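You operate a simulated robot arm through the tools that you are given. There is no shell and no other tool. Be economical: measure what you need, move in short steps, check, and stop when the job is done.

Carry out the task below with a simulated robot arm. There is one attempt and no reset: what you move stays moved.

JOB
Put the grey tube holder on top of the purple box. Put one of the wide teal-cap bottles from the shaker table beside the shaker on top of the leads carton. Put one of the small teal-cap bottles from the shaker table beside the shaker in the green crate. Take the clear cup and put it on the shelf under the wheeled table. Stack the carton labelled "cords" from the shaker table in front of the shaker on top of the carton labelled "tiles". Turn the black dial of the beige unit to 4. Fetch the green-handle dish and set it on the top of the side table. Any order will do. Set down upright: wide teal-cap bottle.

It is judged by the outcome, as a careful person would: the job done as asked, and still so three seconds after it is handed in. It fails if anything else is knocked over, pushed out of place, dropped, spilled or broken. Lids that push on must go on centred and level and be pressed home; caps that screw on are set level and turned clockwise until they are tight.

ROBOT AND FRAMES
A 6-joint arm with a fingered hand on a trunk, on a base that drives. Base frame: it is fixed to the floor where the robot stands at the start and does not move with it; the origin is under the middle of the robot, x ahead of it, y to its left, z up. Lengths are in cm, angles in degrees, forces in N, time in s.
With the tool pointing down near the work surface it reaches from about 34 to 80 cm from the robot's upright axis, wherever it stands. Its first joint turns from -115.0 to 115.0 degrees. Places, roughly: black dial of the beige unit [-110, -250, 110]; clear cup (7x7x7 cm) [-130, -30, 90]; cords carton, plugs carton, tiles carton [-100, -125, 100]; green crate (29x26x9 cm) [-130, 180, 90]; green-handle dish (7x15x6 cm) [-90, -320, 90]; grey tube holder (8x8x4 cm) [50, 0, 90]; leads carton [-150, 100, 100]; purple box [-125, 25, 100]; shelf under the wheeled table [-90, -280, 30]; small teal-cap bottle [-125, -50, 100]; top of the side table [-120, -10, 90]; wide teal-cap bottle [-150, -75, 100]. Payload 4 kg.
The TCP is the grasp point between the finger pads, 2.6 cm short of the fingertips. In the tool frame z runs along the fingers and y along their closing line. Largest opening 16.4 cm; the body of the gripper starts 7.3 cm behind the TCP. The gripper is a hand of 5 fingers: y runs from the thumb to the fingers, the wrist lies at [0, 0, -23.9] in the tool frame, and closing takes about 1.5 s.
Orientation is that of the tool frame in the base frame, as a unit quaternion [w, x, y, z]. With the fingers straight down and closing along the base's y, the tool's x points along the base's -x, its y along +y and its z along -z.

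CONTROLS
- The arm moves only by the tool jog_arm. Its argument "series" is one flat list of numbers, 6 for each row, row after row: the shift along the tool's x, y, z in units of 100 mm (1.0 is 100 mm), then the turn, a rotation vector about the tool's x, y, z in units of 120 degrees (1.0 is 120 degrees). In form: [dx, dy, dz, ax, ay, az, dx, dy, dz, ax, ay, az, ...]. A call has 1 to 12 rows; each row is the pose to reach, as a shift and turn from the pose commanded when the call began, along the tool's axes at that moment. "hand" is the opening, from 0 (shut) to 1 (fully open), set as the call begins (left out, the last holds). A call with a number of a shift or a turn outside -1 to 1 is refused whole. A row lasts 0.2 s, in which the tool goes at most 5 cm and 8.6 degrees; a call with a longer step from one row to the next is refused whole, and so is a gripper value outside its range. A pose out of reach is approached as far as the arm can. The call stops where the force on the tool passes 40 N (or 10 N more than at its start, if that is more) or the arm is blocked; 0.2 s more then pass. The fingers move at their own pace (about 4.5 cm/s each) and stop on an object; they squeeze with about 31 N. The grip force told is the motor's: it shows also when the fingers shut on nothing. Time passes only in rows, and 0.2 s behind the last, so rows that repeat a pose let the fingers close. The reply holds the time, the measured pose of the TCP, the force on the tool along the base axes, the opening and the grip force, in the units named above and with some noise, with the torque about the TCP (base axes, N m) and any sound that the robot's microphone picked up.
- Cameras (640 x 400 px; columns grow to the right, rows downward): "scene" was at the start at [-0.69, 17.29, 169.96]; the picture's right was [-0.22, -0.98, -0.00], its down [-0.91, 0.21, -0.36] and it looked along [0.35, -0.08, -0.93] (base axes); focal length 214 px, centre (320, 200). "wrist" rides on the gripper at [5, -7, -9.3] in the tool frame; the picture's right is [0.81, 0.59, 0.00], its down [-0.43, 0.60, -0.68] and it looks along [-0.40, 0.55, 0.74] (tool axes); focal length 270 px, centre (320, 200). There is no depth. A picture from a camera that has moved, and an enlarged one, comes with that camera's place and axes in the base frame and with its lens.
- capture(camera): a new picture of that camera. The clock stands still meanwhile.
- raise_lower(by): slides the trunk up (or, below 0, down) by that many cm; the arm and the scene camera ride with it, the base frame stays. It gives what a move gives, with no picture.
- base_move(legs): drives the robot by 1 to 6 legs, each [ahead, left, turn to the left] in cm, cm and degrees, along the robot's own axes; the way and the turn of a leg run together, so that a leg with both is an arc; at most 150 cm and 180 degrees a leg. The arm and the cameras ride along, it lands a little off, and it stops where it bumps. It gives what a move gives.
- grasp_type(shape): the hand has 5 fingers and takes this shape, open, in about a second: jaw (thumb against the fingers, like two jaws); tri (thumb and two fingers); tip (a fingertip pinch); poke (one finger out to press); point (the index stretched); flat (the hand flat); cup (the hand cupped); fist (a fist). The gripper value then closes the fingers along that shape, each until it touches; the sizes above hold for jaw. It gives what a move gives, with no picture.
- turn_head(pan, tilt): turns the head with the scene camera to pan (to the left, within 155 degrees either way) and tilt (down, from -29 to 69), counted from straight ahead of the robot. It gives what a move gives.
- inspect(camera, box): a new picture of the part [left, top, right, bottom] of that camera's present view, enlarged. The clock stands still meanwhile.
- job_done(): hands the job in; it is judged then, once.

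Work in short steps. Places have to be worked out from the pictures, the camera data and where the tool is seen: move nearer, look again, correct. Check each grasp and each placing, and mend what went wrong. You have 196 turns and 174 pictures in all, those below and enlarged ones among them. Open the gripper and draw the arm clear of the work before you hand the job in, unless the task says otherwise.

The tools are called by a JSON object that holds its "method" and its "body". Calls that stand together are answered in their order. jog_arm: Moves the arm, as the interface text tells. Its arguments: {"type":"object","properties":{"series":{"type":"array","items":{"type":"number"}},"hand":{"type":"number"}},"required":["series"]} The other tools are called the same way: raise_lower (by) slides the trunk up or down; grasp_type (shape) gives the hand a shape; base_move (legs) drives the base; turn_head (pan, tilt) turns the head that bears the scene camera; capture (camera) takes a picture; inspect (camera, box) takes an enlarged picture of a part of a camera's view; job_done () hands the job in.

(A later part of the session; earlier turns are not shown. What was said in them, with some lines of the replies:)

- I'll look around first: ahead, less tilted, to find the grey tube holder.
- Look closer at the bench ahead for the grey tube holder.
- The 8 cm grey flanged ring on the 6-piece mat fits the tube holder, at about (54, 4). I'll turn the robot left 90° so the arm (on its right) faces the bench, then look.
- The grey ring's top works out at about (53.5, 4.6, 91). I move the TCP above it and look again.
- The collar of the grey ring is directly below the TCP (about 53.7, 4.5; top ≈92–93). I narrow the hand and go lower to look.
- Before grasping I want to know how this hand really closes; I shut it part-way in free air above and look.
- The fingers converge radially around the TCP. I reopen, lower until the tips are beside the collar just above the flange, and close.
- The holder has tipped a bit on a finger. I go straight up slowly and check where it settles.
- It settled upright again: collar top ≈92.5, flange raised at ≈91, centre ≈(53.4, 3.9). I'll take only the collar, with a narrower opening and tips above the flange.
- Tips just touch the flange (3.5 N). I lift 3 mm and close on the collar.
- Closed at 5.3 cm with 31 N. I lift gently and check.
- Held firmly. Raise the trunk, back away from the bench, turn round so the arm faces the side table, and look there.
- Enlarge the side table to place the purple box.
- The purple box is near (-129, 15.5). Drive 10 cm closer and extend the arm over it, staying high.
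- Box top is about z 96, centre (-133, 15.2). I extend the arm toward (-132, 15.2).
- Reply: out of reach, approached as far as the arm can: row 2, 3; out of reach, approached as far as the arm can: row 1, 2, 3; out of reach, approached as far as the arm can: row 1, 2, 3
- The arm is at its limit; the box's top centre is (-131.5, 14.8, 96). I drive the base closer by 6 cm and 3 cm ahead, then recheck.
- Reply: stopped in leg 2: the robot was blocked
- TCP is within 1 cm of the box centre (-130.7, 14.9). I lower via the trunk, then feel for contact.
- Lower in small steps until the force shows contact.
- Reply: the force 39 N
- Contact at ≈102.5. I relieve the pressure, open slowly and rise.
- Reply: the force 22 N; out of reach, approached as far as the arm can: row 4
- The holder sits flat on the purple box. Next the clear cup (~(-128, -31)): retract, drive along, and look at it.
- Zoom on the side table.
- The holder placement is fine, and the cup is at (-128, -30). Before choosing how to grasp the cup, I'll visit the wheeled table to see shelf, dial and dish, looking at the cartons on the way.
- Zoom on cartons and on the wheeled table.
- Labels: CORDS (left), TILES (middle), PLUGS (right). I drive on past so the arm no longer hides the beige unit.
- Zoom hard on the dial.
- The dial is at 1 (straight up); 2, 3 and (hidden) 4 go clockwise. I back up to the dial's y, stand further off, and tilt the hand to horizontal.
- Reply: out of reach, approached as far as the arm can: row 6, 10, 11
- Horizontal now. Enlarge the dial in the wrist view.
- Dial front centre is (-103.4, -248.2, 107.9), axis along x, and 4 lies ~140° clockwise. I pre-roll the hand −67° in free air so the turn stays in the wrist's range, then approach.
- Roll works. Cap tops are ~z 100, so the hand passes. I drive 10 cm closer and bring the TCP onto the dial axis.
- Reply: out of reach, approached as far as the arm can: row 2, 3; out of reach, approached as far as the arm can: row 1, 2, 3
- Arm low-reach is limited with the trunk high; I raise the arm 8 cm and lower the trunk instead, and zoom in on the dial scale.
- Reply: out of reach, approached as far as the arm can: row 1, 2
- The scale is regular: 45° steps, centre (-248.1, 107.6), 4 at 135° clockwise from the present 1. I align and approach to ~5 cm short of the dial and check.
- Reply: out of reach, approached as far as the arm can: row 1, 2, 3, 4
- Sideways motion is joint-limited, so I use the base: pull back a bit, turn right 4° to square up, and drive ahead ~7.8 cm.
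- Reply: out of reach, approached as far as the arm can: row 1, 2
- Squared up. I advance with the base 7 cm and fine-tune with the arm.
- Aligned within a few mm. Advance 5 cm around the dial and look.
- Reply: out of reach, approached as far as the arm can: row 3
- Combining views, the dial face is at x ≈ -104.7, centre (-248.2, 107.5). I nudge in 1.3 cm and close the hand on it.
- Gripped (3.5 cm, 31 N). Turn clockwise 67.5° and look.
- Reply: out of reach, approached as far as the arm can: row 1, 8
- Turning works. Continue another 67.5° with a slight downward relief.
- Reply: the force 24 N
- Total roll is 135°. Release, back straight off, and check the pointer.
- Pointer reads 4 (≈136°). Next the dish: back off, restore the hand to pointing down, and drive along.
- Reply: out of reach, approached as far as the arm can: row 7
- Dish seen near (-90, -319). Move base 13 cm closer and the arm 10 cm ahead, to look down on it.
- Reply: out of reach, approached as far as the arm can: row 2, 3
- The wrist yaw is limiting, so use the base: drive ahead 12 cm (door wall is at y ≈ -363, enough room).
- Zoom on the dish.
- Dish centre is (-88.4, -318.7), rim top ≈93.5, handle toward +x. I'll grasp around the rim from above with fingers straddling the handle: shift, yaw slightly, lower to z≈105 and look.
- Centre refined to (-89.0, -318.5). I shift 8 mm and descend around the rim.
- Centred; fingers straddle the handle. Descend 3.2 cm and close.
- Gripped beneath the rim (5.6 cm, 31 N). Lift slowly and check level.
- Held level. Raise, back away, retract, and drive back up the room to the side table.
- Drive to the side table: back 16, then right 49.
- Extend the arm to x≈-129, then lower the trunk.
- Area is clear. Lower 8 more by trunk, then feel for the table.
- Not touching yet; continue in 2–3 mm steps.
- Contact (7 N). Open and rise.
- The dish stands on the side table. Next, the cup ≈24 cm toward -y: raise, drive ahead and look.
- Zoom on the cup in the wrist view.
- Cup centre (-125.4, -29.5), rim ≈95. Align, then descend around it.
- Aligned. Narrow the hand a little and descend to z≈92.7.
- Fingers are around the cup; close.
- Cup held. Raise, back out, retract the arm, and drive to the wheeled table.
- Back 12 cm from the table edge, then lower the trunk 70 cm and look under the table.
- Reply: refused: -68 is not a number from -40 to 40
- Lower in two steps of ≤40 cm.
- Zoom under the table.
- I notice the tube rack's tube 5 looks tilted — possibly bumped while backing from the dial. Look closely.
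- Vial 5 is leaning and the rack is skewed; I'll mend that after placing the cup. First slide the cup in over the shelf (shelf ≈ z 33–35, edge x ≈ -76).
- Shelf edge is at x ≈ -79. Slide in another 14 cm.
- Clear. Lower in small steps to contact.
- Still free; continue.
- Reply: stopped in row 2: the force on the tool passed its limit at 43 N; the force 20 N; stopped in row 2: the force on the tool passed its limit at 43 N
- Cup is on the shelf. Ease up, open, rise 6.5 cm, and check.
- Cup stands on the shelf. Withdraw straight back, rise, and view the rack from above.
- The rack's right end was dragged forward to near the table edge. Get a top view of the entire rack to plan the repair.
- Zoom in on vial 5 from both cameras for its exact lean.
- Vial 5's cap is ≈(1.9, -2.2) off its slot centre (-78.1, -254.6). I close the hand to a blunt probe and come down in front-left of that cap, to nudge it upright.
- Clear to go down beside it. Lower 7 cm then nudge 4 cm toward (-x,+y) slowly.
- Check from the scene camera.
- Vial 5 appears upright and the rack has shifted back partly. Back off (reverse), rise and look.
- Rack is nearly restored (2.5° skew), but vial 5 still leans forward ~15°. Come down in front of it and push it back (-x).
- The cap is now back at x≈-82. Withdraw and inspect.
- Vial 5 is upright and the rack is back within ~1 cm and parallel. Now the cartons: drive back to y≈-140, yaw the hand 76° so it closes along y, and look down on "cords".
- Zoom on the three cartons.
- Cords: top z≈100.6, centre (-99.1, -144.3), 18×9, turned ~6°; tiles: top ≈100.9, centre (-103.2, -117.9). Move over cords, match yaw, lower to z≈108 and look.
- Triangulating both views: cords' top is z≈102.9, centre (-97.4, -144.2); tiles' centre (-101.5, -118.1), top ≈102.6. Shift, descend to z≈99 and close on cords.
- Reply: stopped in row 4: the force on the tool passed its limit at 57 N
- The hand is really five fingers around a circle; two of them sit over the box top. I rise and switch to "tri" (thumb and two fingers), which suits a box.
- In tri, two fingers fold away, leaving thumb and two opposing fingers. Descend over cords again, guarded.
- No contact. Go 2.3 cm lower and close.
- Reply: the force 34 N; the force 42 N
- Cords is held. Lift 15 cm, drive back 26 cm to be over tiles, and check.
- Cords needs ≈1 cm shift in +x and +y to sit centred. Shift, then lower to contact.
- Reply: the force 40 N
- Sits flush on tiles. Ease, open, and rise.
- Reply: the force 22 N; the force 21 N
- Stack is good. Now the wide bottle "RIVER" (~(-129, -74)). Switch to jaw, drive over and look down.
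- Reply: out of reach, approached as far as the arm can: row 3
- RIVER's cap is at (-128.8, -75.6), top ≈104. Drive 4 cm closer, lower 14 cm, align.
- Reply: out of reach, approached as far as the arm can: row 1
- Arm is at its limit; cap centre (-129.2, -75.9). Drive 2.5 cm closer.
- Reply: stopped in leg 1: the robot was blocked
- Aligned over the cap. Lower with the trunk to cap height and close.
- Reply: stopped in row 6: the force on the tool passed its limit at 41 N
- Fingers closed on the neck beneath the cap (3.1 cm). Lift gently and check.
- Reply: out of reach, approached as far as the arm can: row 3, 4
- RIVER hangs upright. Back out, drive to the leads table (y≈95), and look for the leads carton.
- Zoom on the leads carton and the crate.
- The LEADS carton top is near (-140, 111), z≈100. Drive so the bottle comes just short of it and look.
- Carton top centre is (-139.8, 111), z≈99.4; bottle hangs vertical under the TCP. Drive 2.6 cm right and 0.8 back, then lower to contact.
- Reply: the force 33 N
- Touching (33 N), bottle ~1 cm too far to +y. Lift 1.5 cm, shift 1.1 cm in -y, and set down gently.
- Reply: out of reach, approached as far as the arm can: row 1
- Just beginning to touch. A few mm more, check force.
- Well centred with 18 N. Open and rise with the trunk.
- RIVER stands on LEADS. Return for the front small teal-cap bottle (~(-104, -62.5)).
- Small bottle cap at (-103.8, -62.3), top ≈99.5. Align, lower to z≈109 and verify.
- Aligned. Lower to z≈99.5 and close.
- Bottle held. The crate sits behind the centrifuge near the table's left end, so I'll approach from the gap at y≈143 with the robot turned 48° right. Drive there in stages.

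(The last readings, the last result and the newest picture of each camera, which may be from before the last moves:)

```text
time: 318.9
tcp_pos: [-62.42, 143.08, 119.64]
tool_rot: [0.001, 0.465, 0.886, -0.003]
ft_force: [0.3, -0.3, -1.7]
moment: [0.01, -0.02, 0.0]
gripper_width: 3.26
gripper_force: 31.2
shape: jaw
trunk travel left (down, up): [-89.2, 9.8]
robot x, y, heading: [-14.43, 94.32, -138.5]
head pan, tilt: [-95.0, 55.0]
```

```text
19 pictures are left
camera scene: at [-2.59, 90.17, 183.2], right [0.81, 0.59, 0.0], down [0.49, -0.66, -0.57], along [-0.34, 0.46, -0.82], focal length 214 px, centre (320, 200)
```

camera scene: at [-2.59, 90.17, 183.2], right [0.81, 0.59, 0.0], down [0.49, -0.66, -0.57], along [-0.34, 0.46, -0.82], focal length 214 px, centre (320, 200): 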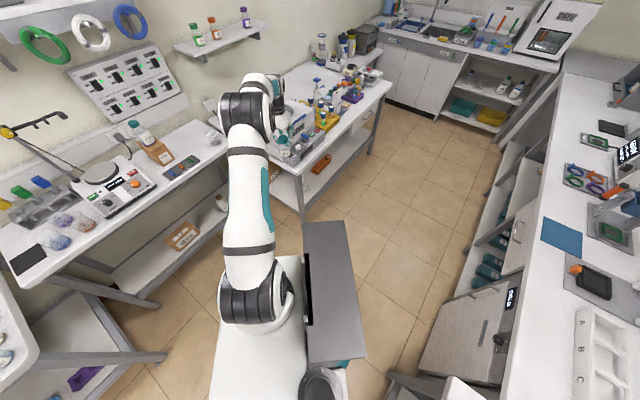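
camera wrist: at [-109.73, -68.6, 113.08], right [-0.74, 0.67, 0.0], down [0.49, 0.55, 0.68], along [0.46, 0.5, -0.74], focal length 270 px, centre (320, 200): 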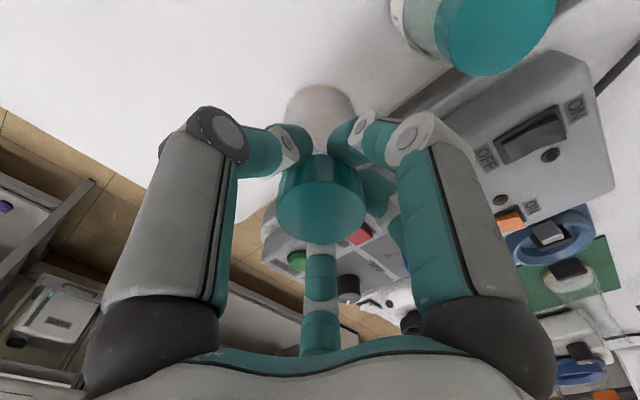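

Move straight -x by 60 cm (TCP stays at y≈143), then look.

{"method": "base_move", "body": {"legs": [[22.4, -20, 0], [22.4, -20, 0]]}}

{"method": "capture", "body": {"camera": "scene"}}

{"method": "capture", "body": {"camera": "wrist"}}

```text
time: 322.5
tcp_pos: [-121.46, 144.24, 119.65]
tool_rot: [0.002, 0.464, 0.886, -0.001]
ft_force: [-0.3, 0.0, -1.9]
moment: [0.02, -0.03, 0.01]
gripper_width: 3.24
gripper_force: 31.3
shape: jaw
trunk travel left (down, up): [-89.2, 9.8]
robot x, y, heading: [-74.37, 95.58, -138.8]
head pan, tilt: [-95.0, 55.0]
```

```text
18 pictures are left
camera scene: at [-61.87, 91.27, 183.21], right [0.81, 0.59, 0.0], down [0.49, -0.66, -0.57], along [-0.34, 0.46, -0.82], focal length 214 px, centre (320, 200)
```

scene: 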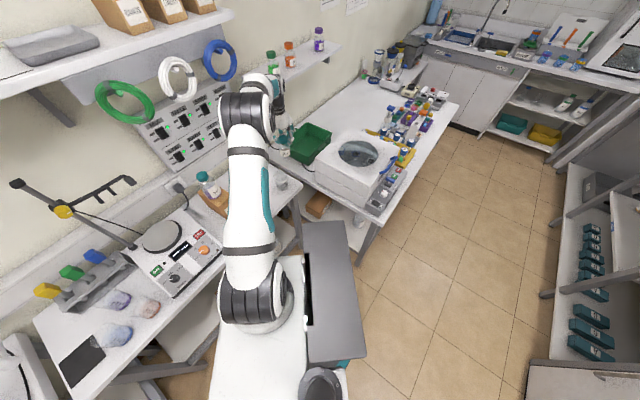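

```text
17 pictures are left
camera wrist: at [-130.28, 144.43, 129.05], right [0.02, 1.0, 0.0], down [0.74, -0.01, 0.68], along [0.68, -0.02, -0.74], focal length 270 px, centre (320, 200)
```

wrist: 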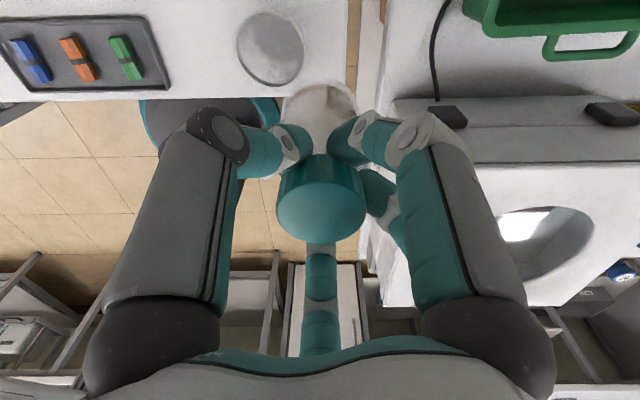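

Zoom on the crate in the scene view.

{"method": "inspect", "body": {"camera": "scene", "box": [260, 100, 360, 180]}}

```text
5.00 times, centred on (310, 140) of scene
camera zoom: at [-61.87, 91.27, 183.21], right [0.81, 0.59, 0.0], down [0.49, -0.66, -0.57], along [-0.34, 0.46, -0.82], focal length 1072 px, centre (370, 500)
```

zoom: 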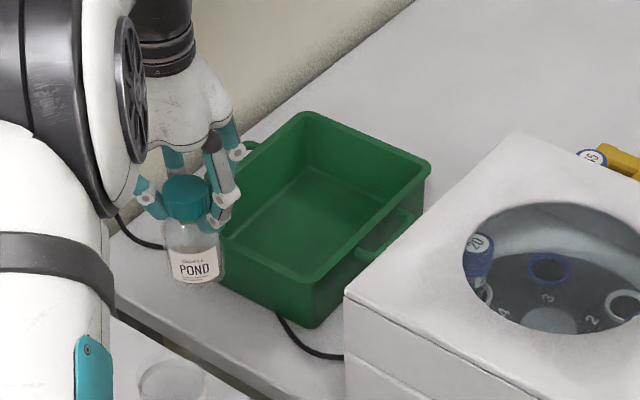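

Crate interior spans x≈-121…-140, y≈159…184, centre (-130.7, 171.6). Move base by (-5,+22), then arm the last few cm.

{"method": "base_move", "body": {"legs": [[-10.7, -19.8, 0]]}}

{"method": "inspect", "body": {"camera": "scene", "box": [240, 90, 380, 190]}}

```text
time: 324.2
tcp_pos: [-125.78, 165.49, 119.57]
tool_rot: [0.003, 0.462, 0.887, -0.003]
ft_force: [7.2, -2.5, -13.0]
moment: [0.2, -0.23, 0.27]
gripper_width: 3.25
gripper_force: 31.3
shape: jaw
trunk travel left (down, up): [-89.2, 9.8]
robot x, y, heading: [-78.4, 117.05, -138.4]
head pan, tilt: [-95.0, 55.0]
```

```text
4.00 times, centred on (310, 140) of scene
camera zoom: at [-66.09, 112.99, 183.18], right [0.8, 0.59, 0.0], down [0.49, -0.66, -0.57], along [-0.34, 0.46, -0.82], focal length 858 px, centre (360, 440)
```

zoom: 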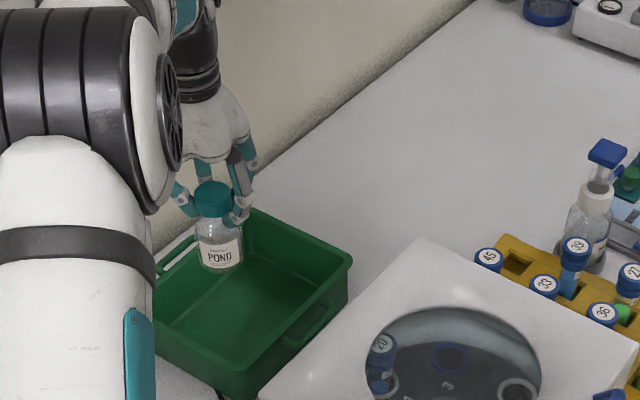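

The force reading (13 N down, 7 N in x) suggests the hand touches something. Check the wide view.

{"method": "capture", "body": {"camera": "scene"}}

{"method": "jog_arm", "body": {"series": [0, 0, 0, 0, 0, 0]}}

```text
14 pictures are left
camera scene: at [-66.09, 112.99, 183.18], right [0.8, 0.59, 0.0], down [0.49, -0.66, -0.57], along [-0.34, 0.46, -0.82], focal length 214 px, centre (320, 200)
```

scene: 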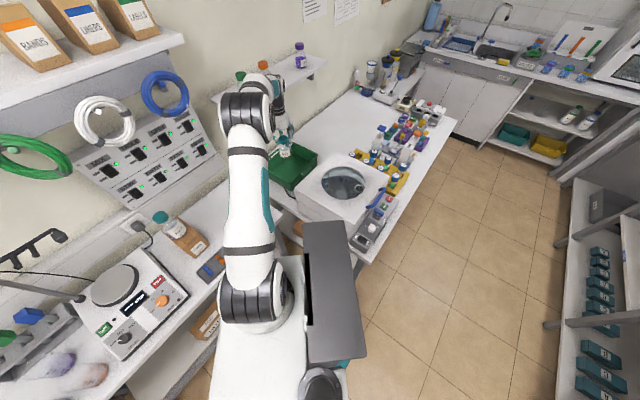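

```text
time: 324.6
tcp_pos: [-125.95, 165.66, 119.65]
tool_rot: [0.003, 0.463, 0.887, -0.002]
ft_force: [0.1, -0.1, -3.2]
moment: [0.02, -0.02, -0.01]
gripper_width: 3.23
gripper_force: 31.5
shape: jaw
trunk travel left (down, up): [-89.2, 9.8]
robot x, y, heading: [-78.55, 117.06, -138.6]
head pan, tilt: [-95.0, 55.0]
```

It was only a stop transient (now ~0). Shift the TCP to (-129, 169), then lower by trunk into the crate.

{"method": "jog_arm", "body": {"series": [0.23, -0.02, 0, 0, 0, 0, 0.46, -0.046, 0, 0, 0, 0]}}

{"method": "raise_lower", "body": {"by": -10}}

{"method": "inspect", "body": {"camera": "scene", "box": [240, 90, 380, 190]}}

```text
time: 325.2
tcp_pos: [-129.16, 169.2, 119.37]
tool_rot: [0.003, 0.463, 0.886, -0.003]
ft_force: [-2.9, 2.2, -7.5]
moment: [-0.25, -0.79, -0.2]
gripper_width: 3.25
gripper_force: 31.3
shape: jaw
trunk travel left (down, up): [-89.2, 9.8]
robot x, y, heading: [-78.3, 116.79, -138.5]
head pan, tilt: [-95.0, 55.0]
```

```text
time: 326.6
tcp_pos: [-129.1, 169.04, 109.42]
tool_rot: [0.002, 0.463, 0.887, -0.002]
ft_force: [0.4, 1.2, -1.3]
moment: [0.0, -0.01, 0.04]
gripper_width: 3.24
gripper_force: 30.8
shape: jaw
trunk travel left (down, up): [-79.2, 19.8]
robot x, y, heading: [-78.61, 116.68, -138.5]
head pan, tilt: [-95.0, 55.0]
```

```text
4.00 times, centred on (310, 140) of scene
camera zoom: at [-66.16, 112.91, 173.2], right [0.8, 0.59, 0.0], down [0.49, -0.66, -0.57], along [-0.34, 0.46, -0.82], focal length 858 px, centre (360, 440)
```

zoom: 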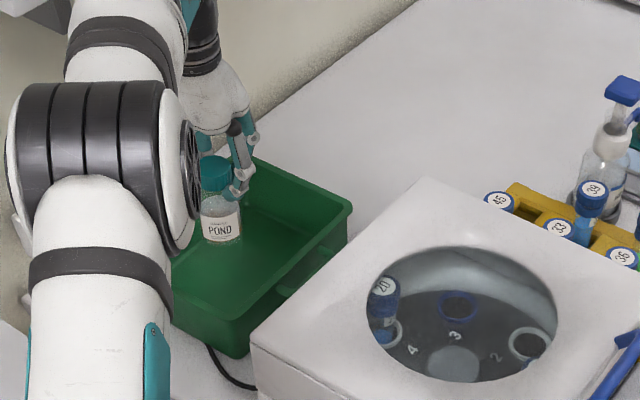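

Inside the crate opening. Continue lowering, then feel for the floor.

{"method": "raise_lower", "body": {"by": -7.5}}

{"method": "jog_arm", "body": {"series": [0, 0, 0.05, 0, 0, 0, 0, 0, 0.1, 0, 0, 0]}}

{"method": "jog_arm", "body": {"series": [0, 0, 0.04, 0, 0, 0]}}

{"method": "jog_arm", "body": {"series": [0, 0, 0.04, 0, 0, 0]}}

```text
time: 327.7
tcp_pos: [-129.2, 169.11, 102.02]
tool_rot: [0.002, 0.463, 0.886, -0.003]
ft_force: [0.1, 0.4, -2.7]
moment: [-0.01, 0.01, -0.02]
gripper_width: 3.23
gripper_force: 31.1
shape: jaw
trunk travel left (down, up): [-71.7, 27.3]
robot x, y, heading: [-78.4, 117.25, -138.4]
head pan, tilt: [-95.0, 55.0]
```

```text
time: 328.3
tcp_pos: [-129.21, 169.07, 100.94]
tool_rot: [0.003, 0.463, 0.887, -0.002]
ft_force: [0.3, -0.5, -2.1]
moment: [-0.01, 0.01, 0.0]
gripper_width: 3.25
gripper_force: 31.1
shape: jaw
trunk travel left (down, up): [-71.7, 27.3]
robot x, y, heading: [-78.5, 116.8, -138.7]
head pan, tilt: [-95.0, 55.0]
```

```text
time: 328.7
tcp_pos: [-129.17, 169.2, 100.51]
tool_rot: [0.002, 0.463, 0.886, -0.003]
ft_force: [-0.3, 0.2, -1.1]
moment: [-0.03, -0.03, -0.02]
gripper_width: 3.22
gripper_force: 30.9
shape: jaw
trunk travel left (down, up): [-71.7, 27.3]
robot x, y, heading: [-78.34, 116.87, -138.8]
head pan, tilt: [-95.0, 55.0]
```

```text
time: 329.1
tcp_pos: [-129.02, 169.23, 100.07]
tool_rot: [0.002, 0.462, 0.887, -0.002]
ft_force: [-0.4, 0.5, -1.8]
moment: [-0.02, -0.02, 0.01]
gripper_width: 3.22
gripper_force: 30.6
shape: jaw
trunk travel left (down, up): [-71.7, 27.3]
robot x, y, heading: [-78.38, 117.28, -138.5]
head pan, tilt: [-95.0, 55.0]
```

Still free; go on in small steps.

{"method": "jog_arm", "body": {"series": [0, 0, 0.04, 0, 0, 0]}}

{"method": "jog_arm", "body": {"series": [0, 0, 0.04, 0, 0, 0]}}

{"method": "jog_arm", "body": {"series": [0, 0, 0.04, 0, 0, 0]}}

{"method": "inspect", "body": {"camera": "scene", "box": [250, 90, 370, 190]}}

```text
time: 329.5
tcp_pos: [-129.19, 169.17, 99.86]
tool_rot: [0.004, 0.463, 0.886, -0.003]
ft_force: [-0.2, -0.4, -2.3]
moment: [0.0, -0.01, -0.02]
gripper_width: 3.24
gripper_force: 31.6
shape: jaw
trunk travel left (down, up): [-71.7, 27.3]
robot x, y, heading: [-78.28, 117.2, -138.6]
head pan, tilt: [-95.0, 55.0]
```

```text
time: 329.9
tcp_pos: [-128.94, 169.21, 99.38]
tool_rot: [0.003, 0.463, 0.887, -0.003]
ft_force: [-0.3, -0.5, -1.7]
moment: [-0.02, -0.02, 0.01]
gripper_width: 3.25
gripper_force: 31.2
shape: jaw
trunk travel left (down, up): [-71.7, 27.3]
robot x, y, heading: [-78.69, 117.07, -138.3]
head pan, tilt: [-95.0, 55.0]
```

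```text
time: 330.3
tcp_pos: [-129.01, 169.01, 98.92]
tool_rot: [0.004, 0.462, 0.887, -0.003]
ft_force: [-0.4, 0.0, -2.2]
moment: [0.01, -0.03, 0.01]
gripper_width: 3.2
gripper_force: 31.4
shape: jaw
trunk travel left (down, up): [-71.7, 27.3]
robot x, y, heading: [-78.72, 116.89, -138.5]
head pan, tilt: [-95.0, 55.0]
```

```text
4.00 times, centred on (310, 140) of scene
camera zoom: at [-66.18, 112.92, 165.7], right [0.8, 0.59, 0.0], down [0.49, -0.66, -0.57], along [-0.34, 0.46, -0.82], focal length 858 px, centre (360, 440)
```

zoom: 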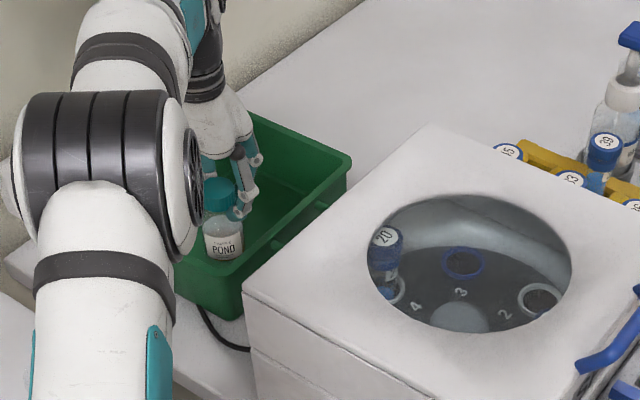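

Nearly down. Continue.

{"method": "jog_arm", "body": {"series": [0, 0, 0.04, 0, 0, 0]}}

{"method": "jog_arm", "body": {"series": [0, 0, 0.04, 0, 0, 0]}}

{"method": "jog_arm", "body": {"series": [0, 0, 0.03, 0, 0, 0]}}

```text
time: 330.7
tcp_pos: [-129.06, 169.21, 98.51]
tool_rot: [0.003, 0.463, 0.886, -0.003]
ft_force: [-0.1, -0.2, -2.7]
moment: [-0.01, 0.0, -0.02]
gripper_width: 3.22
gripper_force: 30.8
shape: jaw
trunk travel left (down, up): [-71.7, 27.3]
robot x, y, heading: [-78.54, 117.28, -138.4]
head pan, tilt: [-95.0, 55.0]
```

```text
time: 331.1
tcp_pos: [-128.9, 169.3, 98.15]
tool_rot: [0.003, 0.463, 0.886, -0.002]
ft_force: [-0.1, 0.7, -2.3]
moment: [0.03, -0.05, -0.04]
gripper_width: 3.22
gripper_force: 30.5
shape: jaw
trunk travel left (down, up): [-71.7, 27.3]
robot x, y, heading: [-78.73, 116.68, -138.7]
head pan, tilt: [-95.0, 55.0]
```

```text
time: 331.5
tcp_pos: [-129.05, 169.17, 97.91]
tool_rot: [0.002, 0.463, 0.887, -0.002]
ft_force: [0.1, -0.1, -2.8]
moment: [-0.02, 0.02, -0.03]
gripper_width: 3.21
gripper_force: 31.2
shape: jaw
trunk travel left (down, up): [-71.7, 27.3]
robot x, y, heading: [-78.47, 117.1, -138.4]
head pan, tilt: [-95.0, 55.0]
```

{"method": "jog_arm", "body": {"series": [0, 0, 0.04, 0, 0, 0]}}

{"method": "jog_arm", "body": {"series": [0, 0, 0.04, 0, 0, 0]}}

{"method": "jog_arm", "body": {"series": [0, 0, 0.03, 0, 0, 0]}}

```text
time: 331.9
tcp_pos: [-129.06, 169.24, 97.52]
tool_rot: [0.003, 0.463, 0.886, -0.002]
ft_force: [0.2, -0.1, -2.3]
moment: [0.02, 0.0, 0.02]
gripper_width: 3.22
gripper_force: 31.4
shape: jaw
trunk travel left (down, up): [-71.7, 27.3]
robot x, y, heading: [-78.46, 116.97, -138.7]
head pan, tilt: [-95.0, 55.0]
```

```text
time: 332.3
tcp_pos: [-129.03, 169.2, 97.07]
tool_rot: [0.003, 0.463, 0.886, -0.003]
ft_force: [-0.6, 0.4, -2.1]
moment: [0.01, -0.02, -0.04]
gripper_width: 3.22
gripper_force: 31.5
shape: jaw
trunk travel left (down, up): [-71.7, 27.3]
robot x, y, heading: [-78.29, 116.92, -139.0]
head pan, tilt: [-95.0, 55.0]
```

```text
time: 332.7
tcp_pos: [-128.97, 169.2, 96.73]
tool_rot: [0.003, 0.462, 0.887, -0.003]
ft_force: [1.1, 0.6, -2.9]
moment: [-0.02, -0.03, 0.0]
gripper_width: 3.24
gripper_force: 30.7
shape: jaw
trunk travel left (down, up): [-71.7, 27.3]
robot x, y, heading: [-78.36, 116.9, -138.2]
head pan, tilt: [-95.0, 55.0]
```

Still free; keep feeling downward.

{"method": "jog_arm", "body": {"series": [0, 0, 0.04, 0, 0, 0]}}

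{"method": "jog_arm", "body": {"series": [0, 0, 0.04, 0, 0, 0]}}

{"method": "jog_arm", "body": {"series": [0, 0, 0.04, 0, 0, 0]}}

{"method": "inspect", "body": {"camera": "scene", "box": [270, 100, 350, 180]}}

```text
time: 333.1
tcp_pos: [-129.07, 169.08, 96.32]
tool_rot: [0.003, 0.463, 0.886, -0.003]
ft_force: [0.3, 0.5, -2.1]
moment: [0.01, 0.01, 0.01]
gripper_width: 3.22
gripper_force: 30.4
shape: jaw
trunk travel left (down, up): [-71.7, 27.3]
robot x, y, heading: [-78.75, 116.76, -138.5]
head pan, tilt: [-95.0, 55.0]
```

```text
time: 333.5
tcp_pos: [-129.1, 169.25, 95.96]
tool_rot: [0.004, 0.464, 0.886, -0.002]
ft_force: [-0.3, -0.1, -2.5]
moment: [0.0, 0.02, -0.04]
gripper_width: 3.23
gripper_force: 31.1
shape: jaw
trunk travel left (down, up): [-71.7, 27.3]
robot x, y, heading: [-78.46, 116.51, -138.6]
head pan, tilt: [-95.0, 55.0]
```

```text
time: 333.9
tcp_pos: [-128.91, 169.1, 95.6]
tool_rot: [0.004, 0.463, 0.886, -0.003]
ft_force: [-0.7, -0.2, -1.4]
moment: [-0.01, 0.02, 0.0]
gripper_width: 3.22
gripper_force: 31.2
shape: jaw
trunk travel left (down, up): [-71.7, 27.3]
robot x, y, heading: [-78.48, 117.14, -138.2]
head pan, tilt: [-95.0, 55.0]
```

```text
5.00 times, centred on (310, 140) of scene
camera zoom: at [-66.18, 112.92, 165.7], right [0.8, 0.59, 0.0], down [0.49, -0.66, -0.57], along [-0.34, 0.46, -0.82], focal length 1072 px, centre (370, 500)
```

zoom: 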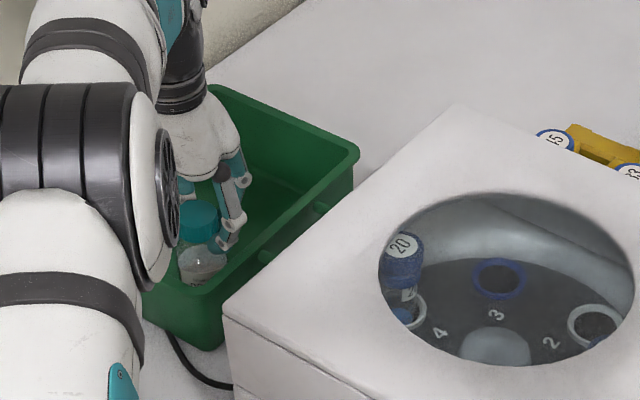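

Continue with a guarded 1.5 cm.

{"method": "jog_arm", "body": {"series": [0, 0, 0.04, 0, 0, 0, 0, 0, 0.08, 0, 0, 0]}}

{"method": "jog_arm", "body": {"series": [0, 0, 0.04, 0, 0, 0, 0, 0, 0.07, 0, 0, 0]}}

{"method": "jog_arm", "body": {"series": [0, 0, 0.04, 0, 0, 0]}}

```text
time: 334.5
tcp_pos: [-129.16, 169.07, 94.69]
tool_rot: [0.002, 0.462, 0.887, -0.002]
ft_force: [0.2, 0.7, -2.4]
moment: [0.0, 0.01, -0.01]
gripper_width: 3.24
gripper_force: 31.3
shape: jaw
trunk travel left (down, up): [-71.7, 27.3]
robot x, y, heading: [-78.53, 117.28, -138.7]
head pan, tilt: [-95.0, 55.0]
```

```text
time: 335.1
tcp_pos: [-129.02, 169.11, 94.55]
tool_rot: [-0.001, 0.462, 0.887, -0.001]
ft_force: [0.9, -0.2, 26.0]
moment: [0.19, -0.63, -0.03]
gripper_width: 3.24
gripper_force: 31.1
shape: jaw
trunk travel left (down, up): [-71.7, 27.3]
robot x, y, heading: [-78.41, 117.0, -138.7]
head pan, tilt: [-95.0, 55.0]
```

```text
time: 335.5
tcp_pos: [-129.18, 169.25, 94.56]
tool_rot: [-0.003, 0.462, 0.887, 0.001]
ft_force: [2.8, -3.3, 15.8]
moment: [-0.15, -0.64, -0.1]
gripper_width: 3.25
gripper_force: 30.8
shape: jaw
trunk travel left (down, up): [-71.7, 27.3]
robot x, y, heading: [-78.49, 116.81, -138.9]
head pan, tilt: [-95.0, 55.0]
stopped in row 1: the force on the tool passed its limit at 43 N (the readings are from after the stop); the commanded pose is now the measured one
```

Contact at 94.55 — the floor of a lower table. Ease, open partly, rise, inspect.

{"method": "jog_arm", "body": {"series": [0, 0, -0.03, 0, 0, 0]}}

{"method": "jog_arm", "body": {"series": [0, 0, 0, 0, 0, 0, 0, 0, 0, 0, 0, 0, 0, 0, 0, 0, 0, 0, 0, 0, 0, 0, 0, 0, 0, 0, 0, 0, 0, 0], "hand": 0.42}}

{"method": "raise_lower", "body": {"by": 16}}

{"method": "capture", "body": {"camera": "wrist"}}

{"method": "inspect", "body": {"camera": "scene", "box": [240, 60, 380, 190]}}

```text
time: 335.9
tcp_pos: [-129.23, 169.14, 94.63]
tool_rot: [-0.002, 0.463, 0.886, 0.0]
ft_force: [-1.6, 1.5, 7.9]
moment: [0.23, -0.17, 0.03]
gripper_width: 3.26
gripper_force: 31.3
shape: jaw
trunk travel left (down, up): [-71.7, 27.3]
robot x, y, heading: [-78.82, 116.78, -138.4]
head pan, tilt: [-95.0, 55.0]
```

```text
time: 337.1
tcp_pos: [-129.25, 169.25, 94.58]
tool_rot: [-0.001, 0.463, 0.886, 0.0]
ft_force: [-1.4, 0.6, 1.0]
moment: [-0.01, -0.01, 0.0]
gripper_width: 6.82
gripper_force: 0.0
shape: jaw
trunk travel left (down, up): [-71.7, 27.3]
robot x, y, heading: [-78.61, 117.09, -138.1]
head pan, tilt: [-95.0, 55.0]
```

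```text
time: 338.9
tcp_pos: [-129.3, 169.25, 110.42]
tool_rot: [-0.001, 0.462, 0.887, -0.001]
ft_force: [0.7, 0.3, 0.1]
moment: [0.01, -0.01, 0.0]
gripper_width: 6.85
gripper_force: 0.1
shape: jaw
trunk travel left (down, up): [-87.7, 11.3]
robot x, y, heading: [-78.6, 116.7, -138.7]
head pan, tilt: [-95.0, 55.0]
```

```text
10 pictures are left
camera wrist: at [-137.93, 169.31, 119.9], right [0.02, 1.0, 0.0], down [0.74, -0.01, 0.68], along [0.68, -0.01, -0.74], focal length 270 px, centre (320, 200)
```

wrist: 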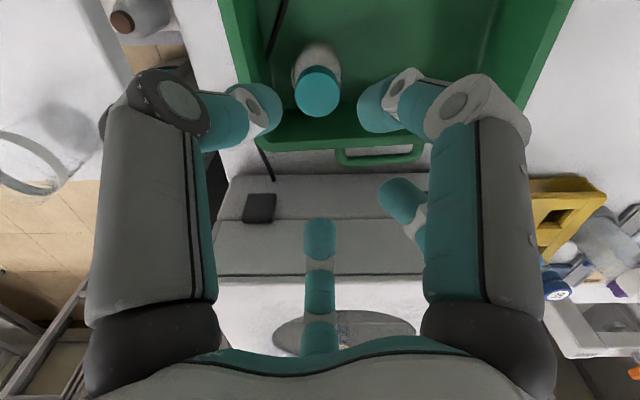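

```text
3.08 times, centred on (310, 125) of scene
camera zoom: at [-66.16, 112.91, 181.7], right [0.8, 0.59, 0.0], down [0.49, -0.66, -0.57], along [-0.34, 0.46, -0.82], focal length 660 px, centre (351, 431)
```

zoom: 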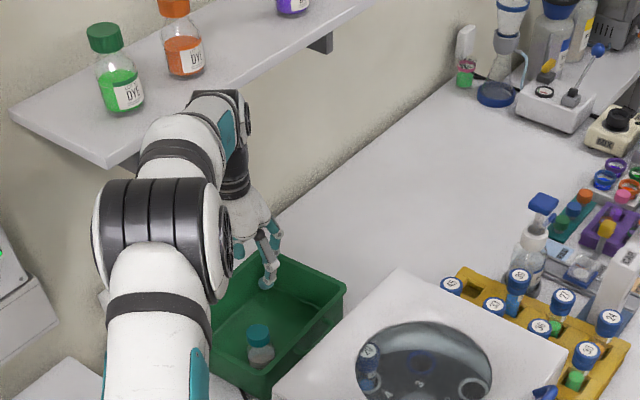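

The bottle stands in the crate; wall shelf intact. Withdraw by the reverse route.

{"method": "base_move", "body": {"legs": [[10.7, 19.8, 0], [-22.4, 20, 0], [-20, 18, 0]]}}

{"method": "turn_head", "body": {"pan": -60, "tilt": 40}}

{"method": "capture", "body": {"camera": "scene"}}

```text
time: 343.7
tcp_pos: [-67.38, 146.97, 110.63]
tool_rot: [-0.003, 0.466, 0.885, -0.001]
ft_force: [-0.3, -0.2, -0.7]
moment: [0.0, -0.02, -0.01]
gripper_width: 6.86
gripper_force: 0.0
shape: jaw
trunk travel left (down, up): [-87.7, 11.3]
robot x, y, heading: [-17.27, 94.57, -138.9]
head pan, tilt: [-95.0, 55.0]
```

```text
time: 344.7
tcp_pos: [-67.54, 147.04, 110.59]
tool_rot: [-0.002, 0.465, 0.885, -0.001]
ft_force: [0.2, -0.1, 0.2]
moment: [-0.03, 0.01, -0.01]
gripper_width: 6.87
gripper_force: 0.0
shape: jaw
trunk travel left (down, up): [-87.7, 11.3]
robot x, y, heading: [-16.78, 94.36, -138.8]
head pan, tilt: [-60.0, 40.0]
```

```text
8 pictures are left
camera scene: at [-8.58, 87.27, 183.77], right [0.32, 0.95, 0.0], down [0.61, -0.21, -0.77], along [-0.72, 0.25, -0.64], focal length 214 px, centre (320, 200)
```

scene: 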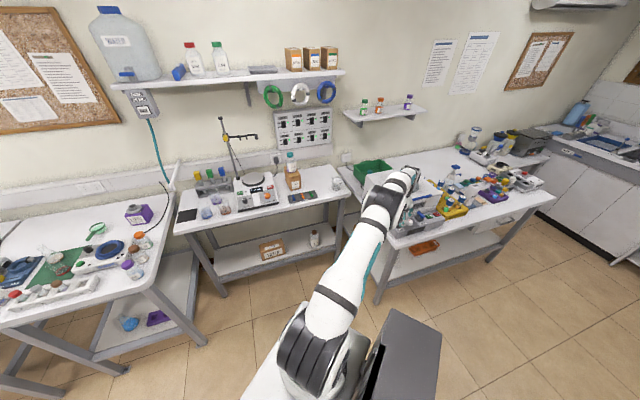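

Everything there is in order. Move the hand clear of the table and do a last check of the other tables.

{"method": "base_move", "body": {"legs": [[2, 25, 0]]}}

{"method": "turn_head", "body": {"pan": -10, "tilt": 25}}

{"method": "capture", "body": {"camera": "scene"}}

{"method": "inspect", "body": {"camera": "scene", "box": [80, 60, 400, 260]}}

```text
time: 346.6
tcp_pos: [-52.29, 126.36, 110.6]
tool_rot: [-0.002, 0.463, 0.886, 0.001]
ft_force: [-0.4, -0.8, 1.2]
moment: [0.03, 0.01, 0.0]
gripper_width: 6.84
gripper_force: 0.0
shape: jaw
trunk travel left (down, up): [-87.7, 11.3]
robot x, y, heading: [-1.84, 74.32, -138.9]
head pan, tilt: [-60.0, 40.0]
```

```text
time: 347.8
tcp_pos: [-52.31, 126.52, 110.5]
tool_rot: [-0.002, 0.464, 0.886, 0.0]
ft_force: [0.5, 0.6, 0.5]
moment: [-0.01, -0.01, 0.01]
gripper_width: 6.86
gripper_force: 0.1
shape: jaw
trunk travel left (down, up): [-87.7, 11.3]
robot x, y, heading: [-2.25, 74.05, -138.6]
head pan, tilt: [-10.0, 25.0]
```

```text
7 pictures are left
camera scene: at [6.78, 59.36, 186.1], right [-0.52, 0.86, 0.0], down [0.36, 0.22, -0.91], along [-0.78, -0.47, -0.42], focal length 214 px, centre (320, 200)
```

scene: 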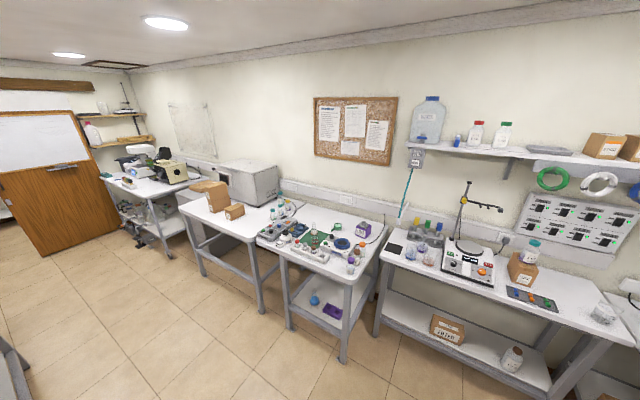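

```text
2.00 times, centred on (240, 160) of scene
camera zoom: at [6.78, 59.36, 186.1], right [-0.52, 0.86, 0.0], down [0.36, 0.22, -0.91], along [-0.78, -0.47, -0.42], focal length 429 px, centre (480, 280)
```

zoom: 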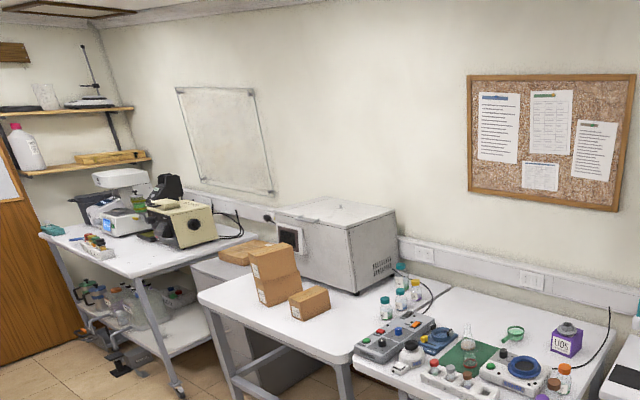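

All items are in place and the arm is clear with the hand open. Handing in.

{"method": "job_done", "body": {}}

```text
The job is handed in.
```

I did all seven parts of the job and handed it in, but I disturbed one thing along the way and could only put it nearly back.

- **Grey tube holder:** it sits flat on the purple box.
- **Wide teal-cap bottle ("RIVER"):** it stands upright on the leads carton.
- **Small teal-cap bottle ("POND"):** it stands in the green crate.
- **Clear cup:** it is on the shelf under the wheeled table.
- **Cords carton:** it is stacked on the tiles carton.
- **Black dial:** the pointer reads 4.
- **Green-handle dish:** it is on top of the side table.

**Disturbed along the way:** while backing away from the dial I bumped the numbered vial rack on the wheeled table. The rack was dragged out of line and vial 5 was left leaning. I stood vial 5 upright and pushed the rack back. By my camera estimate it ended parallel to the table edge and 1–2 cm from where it started.
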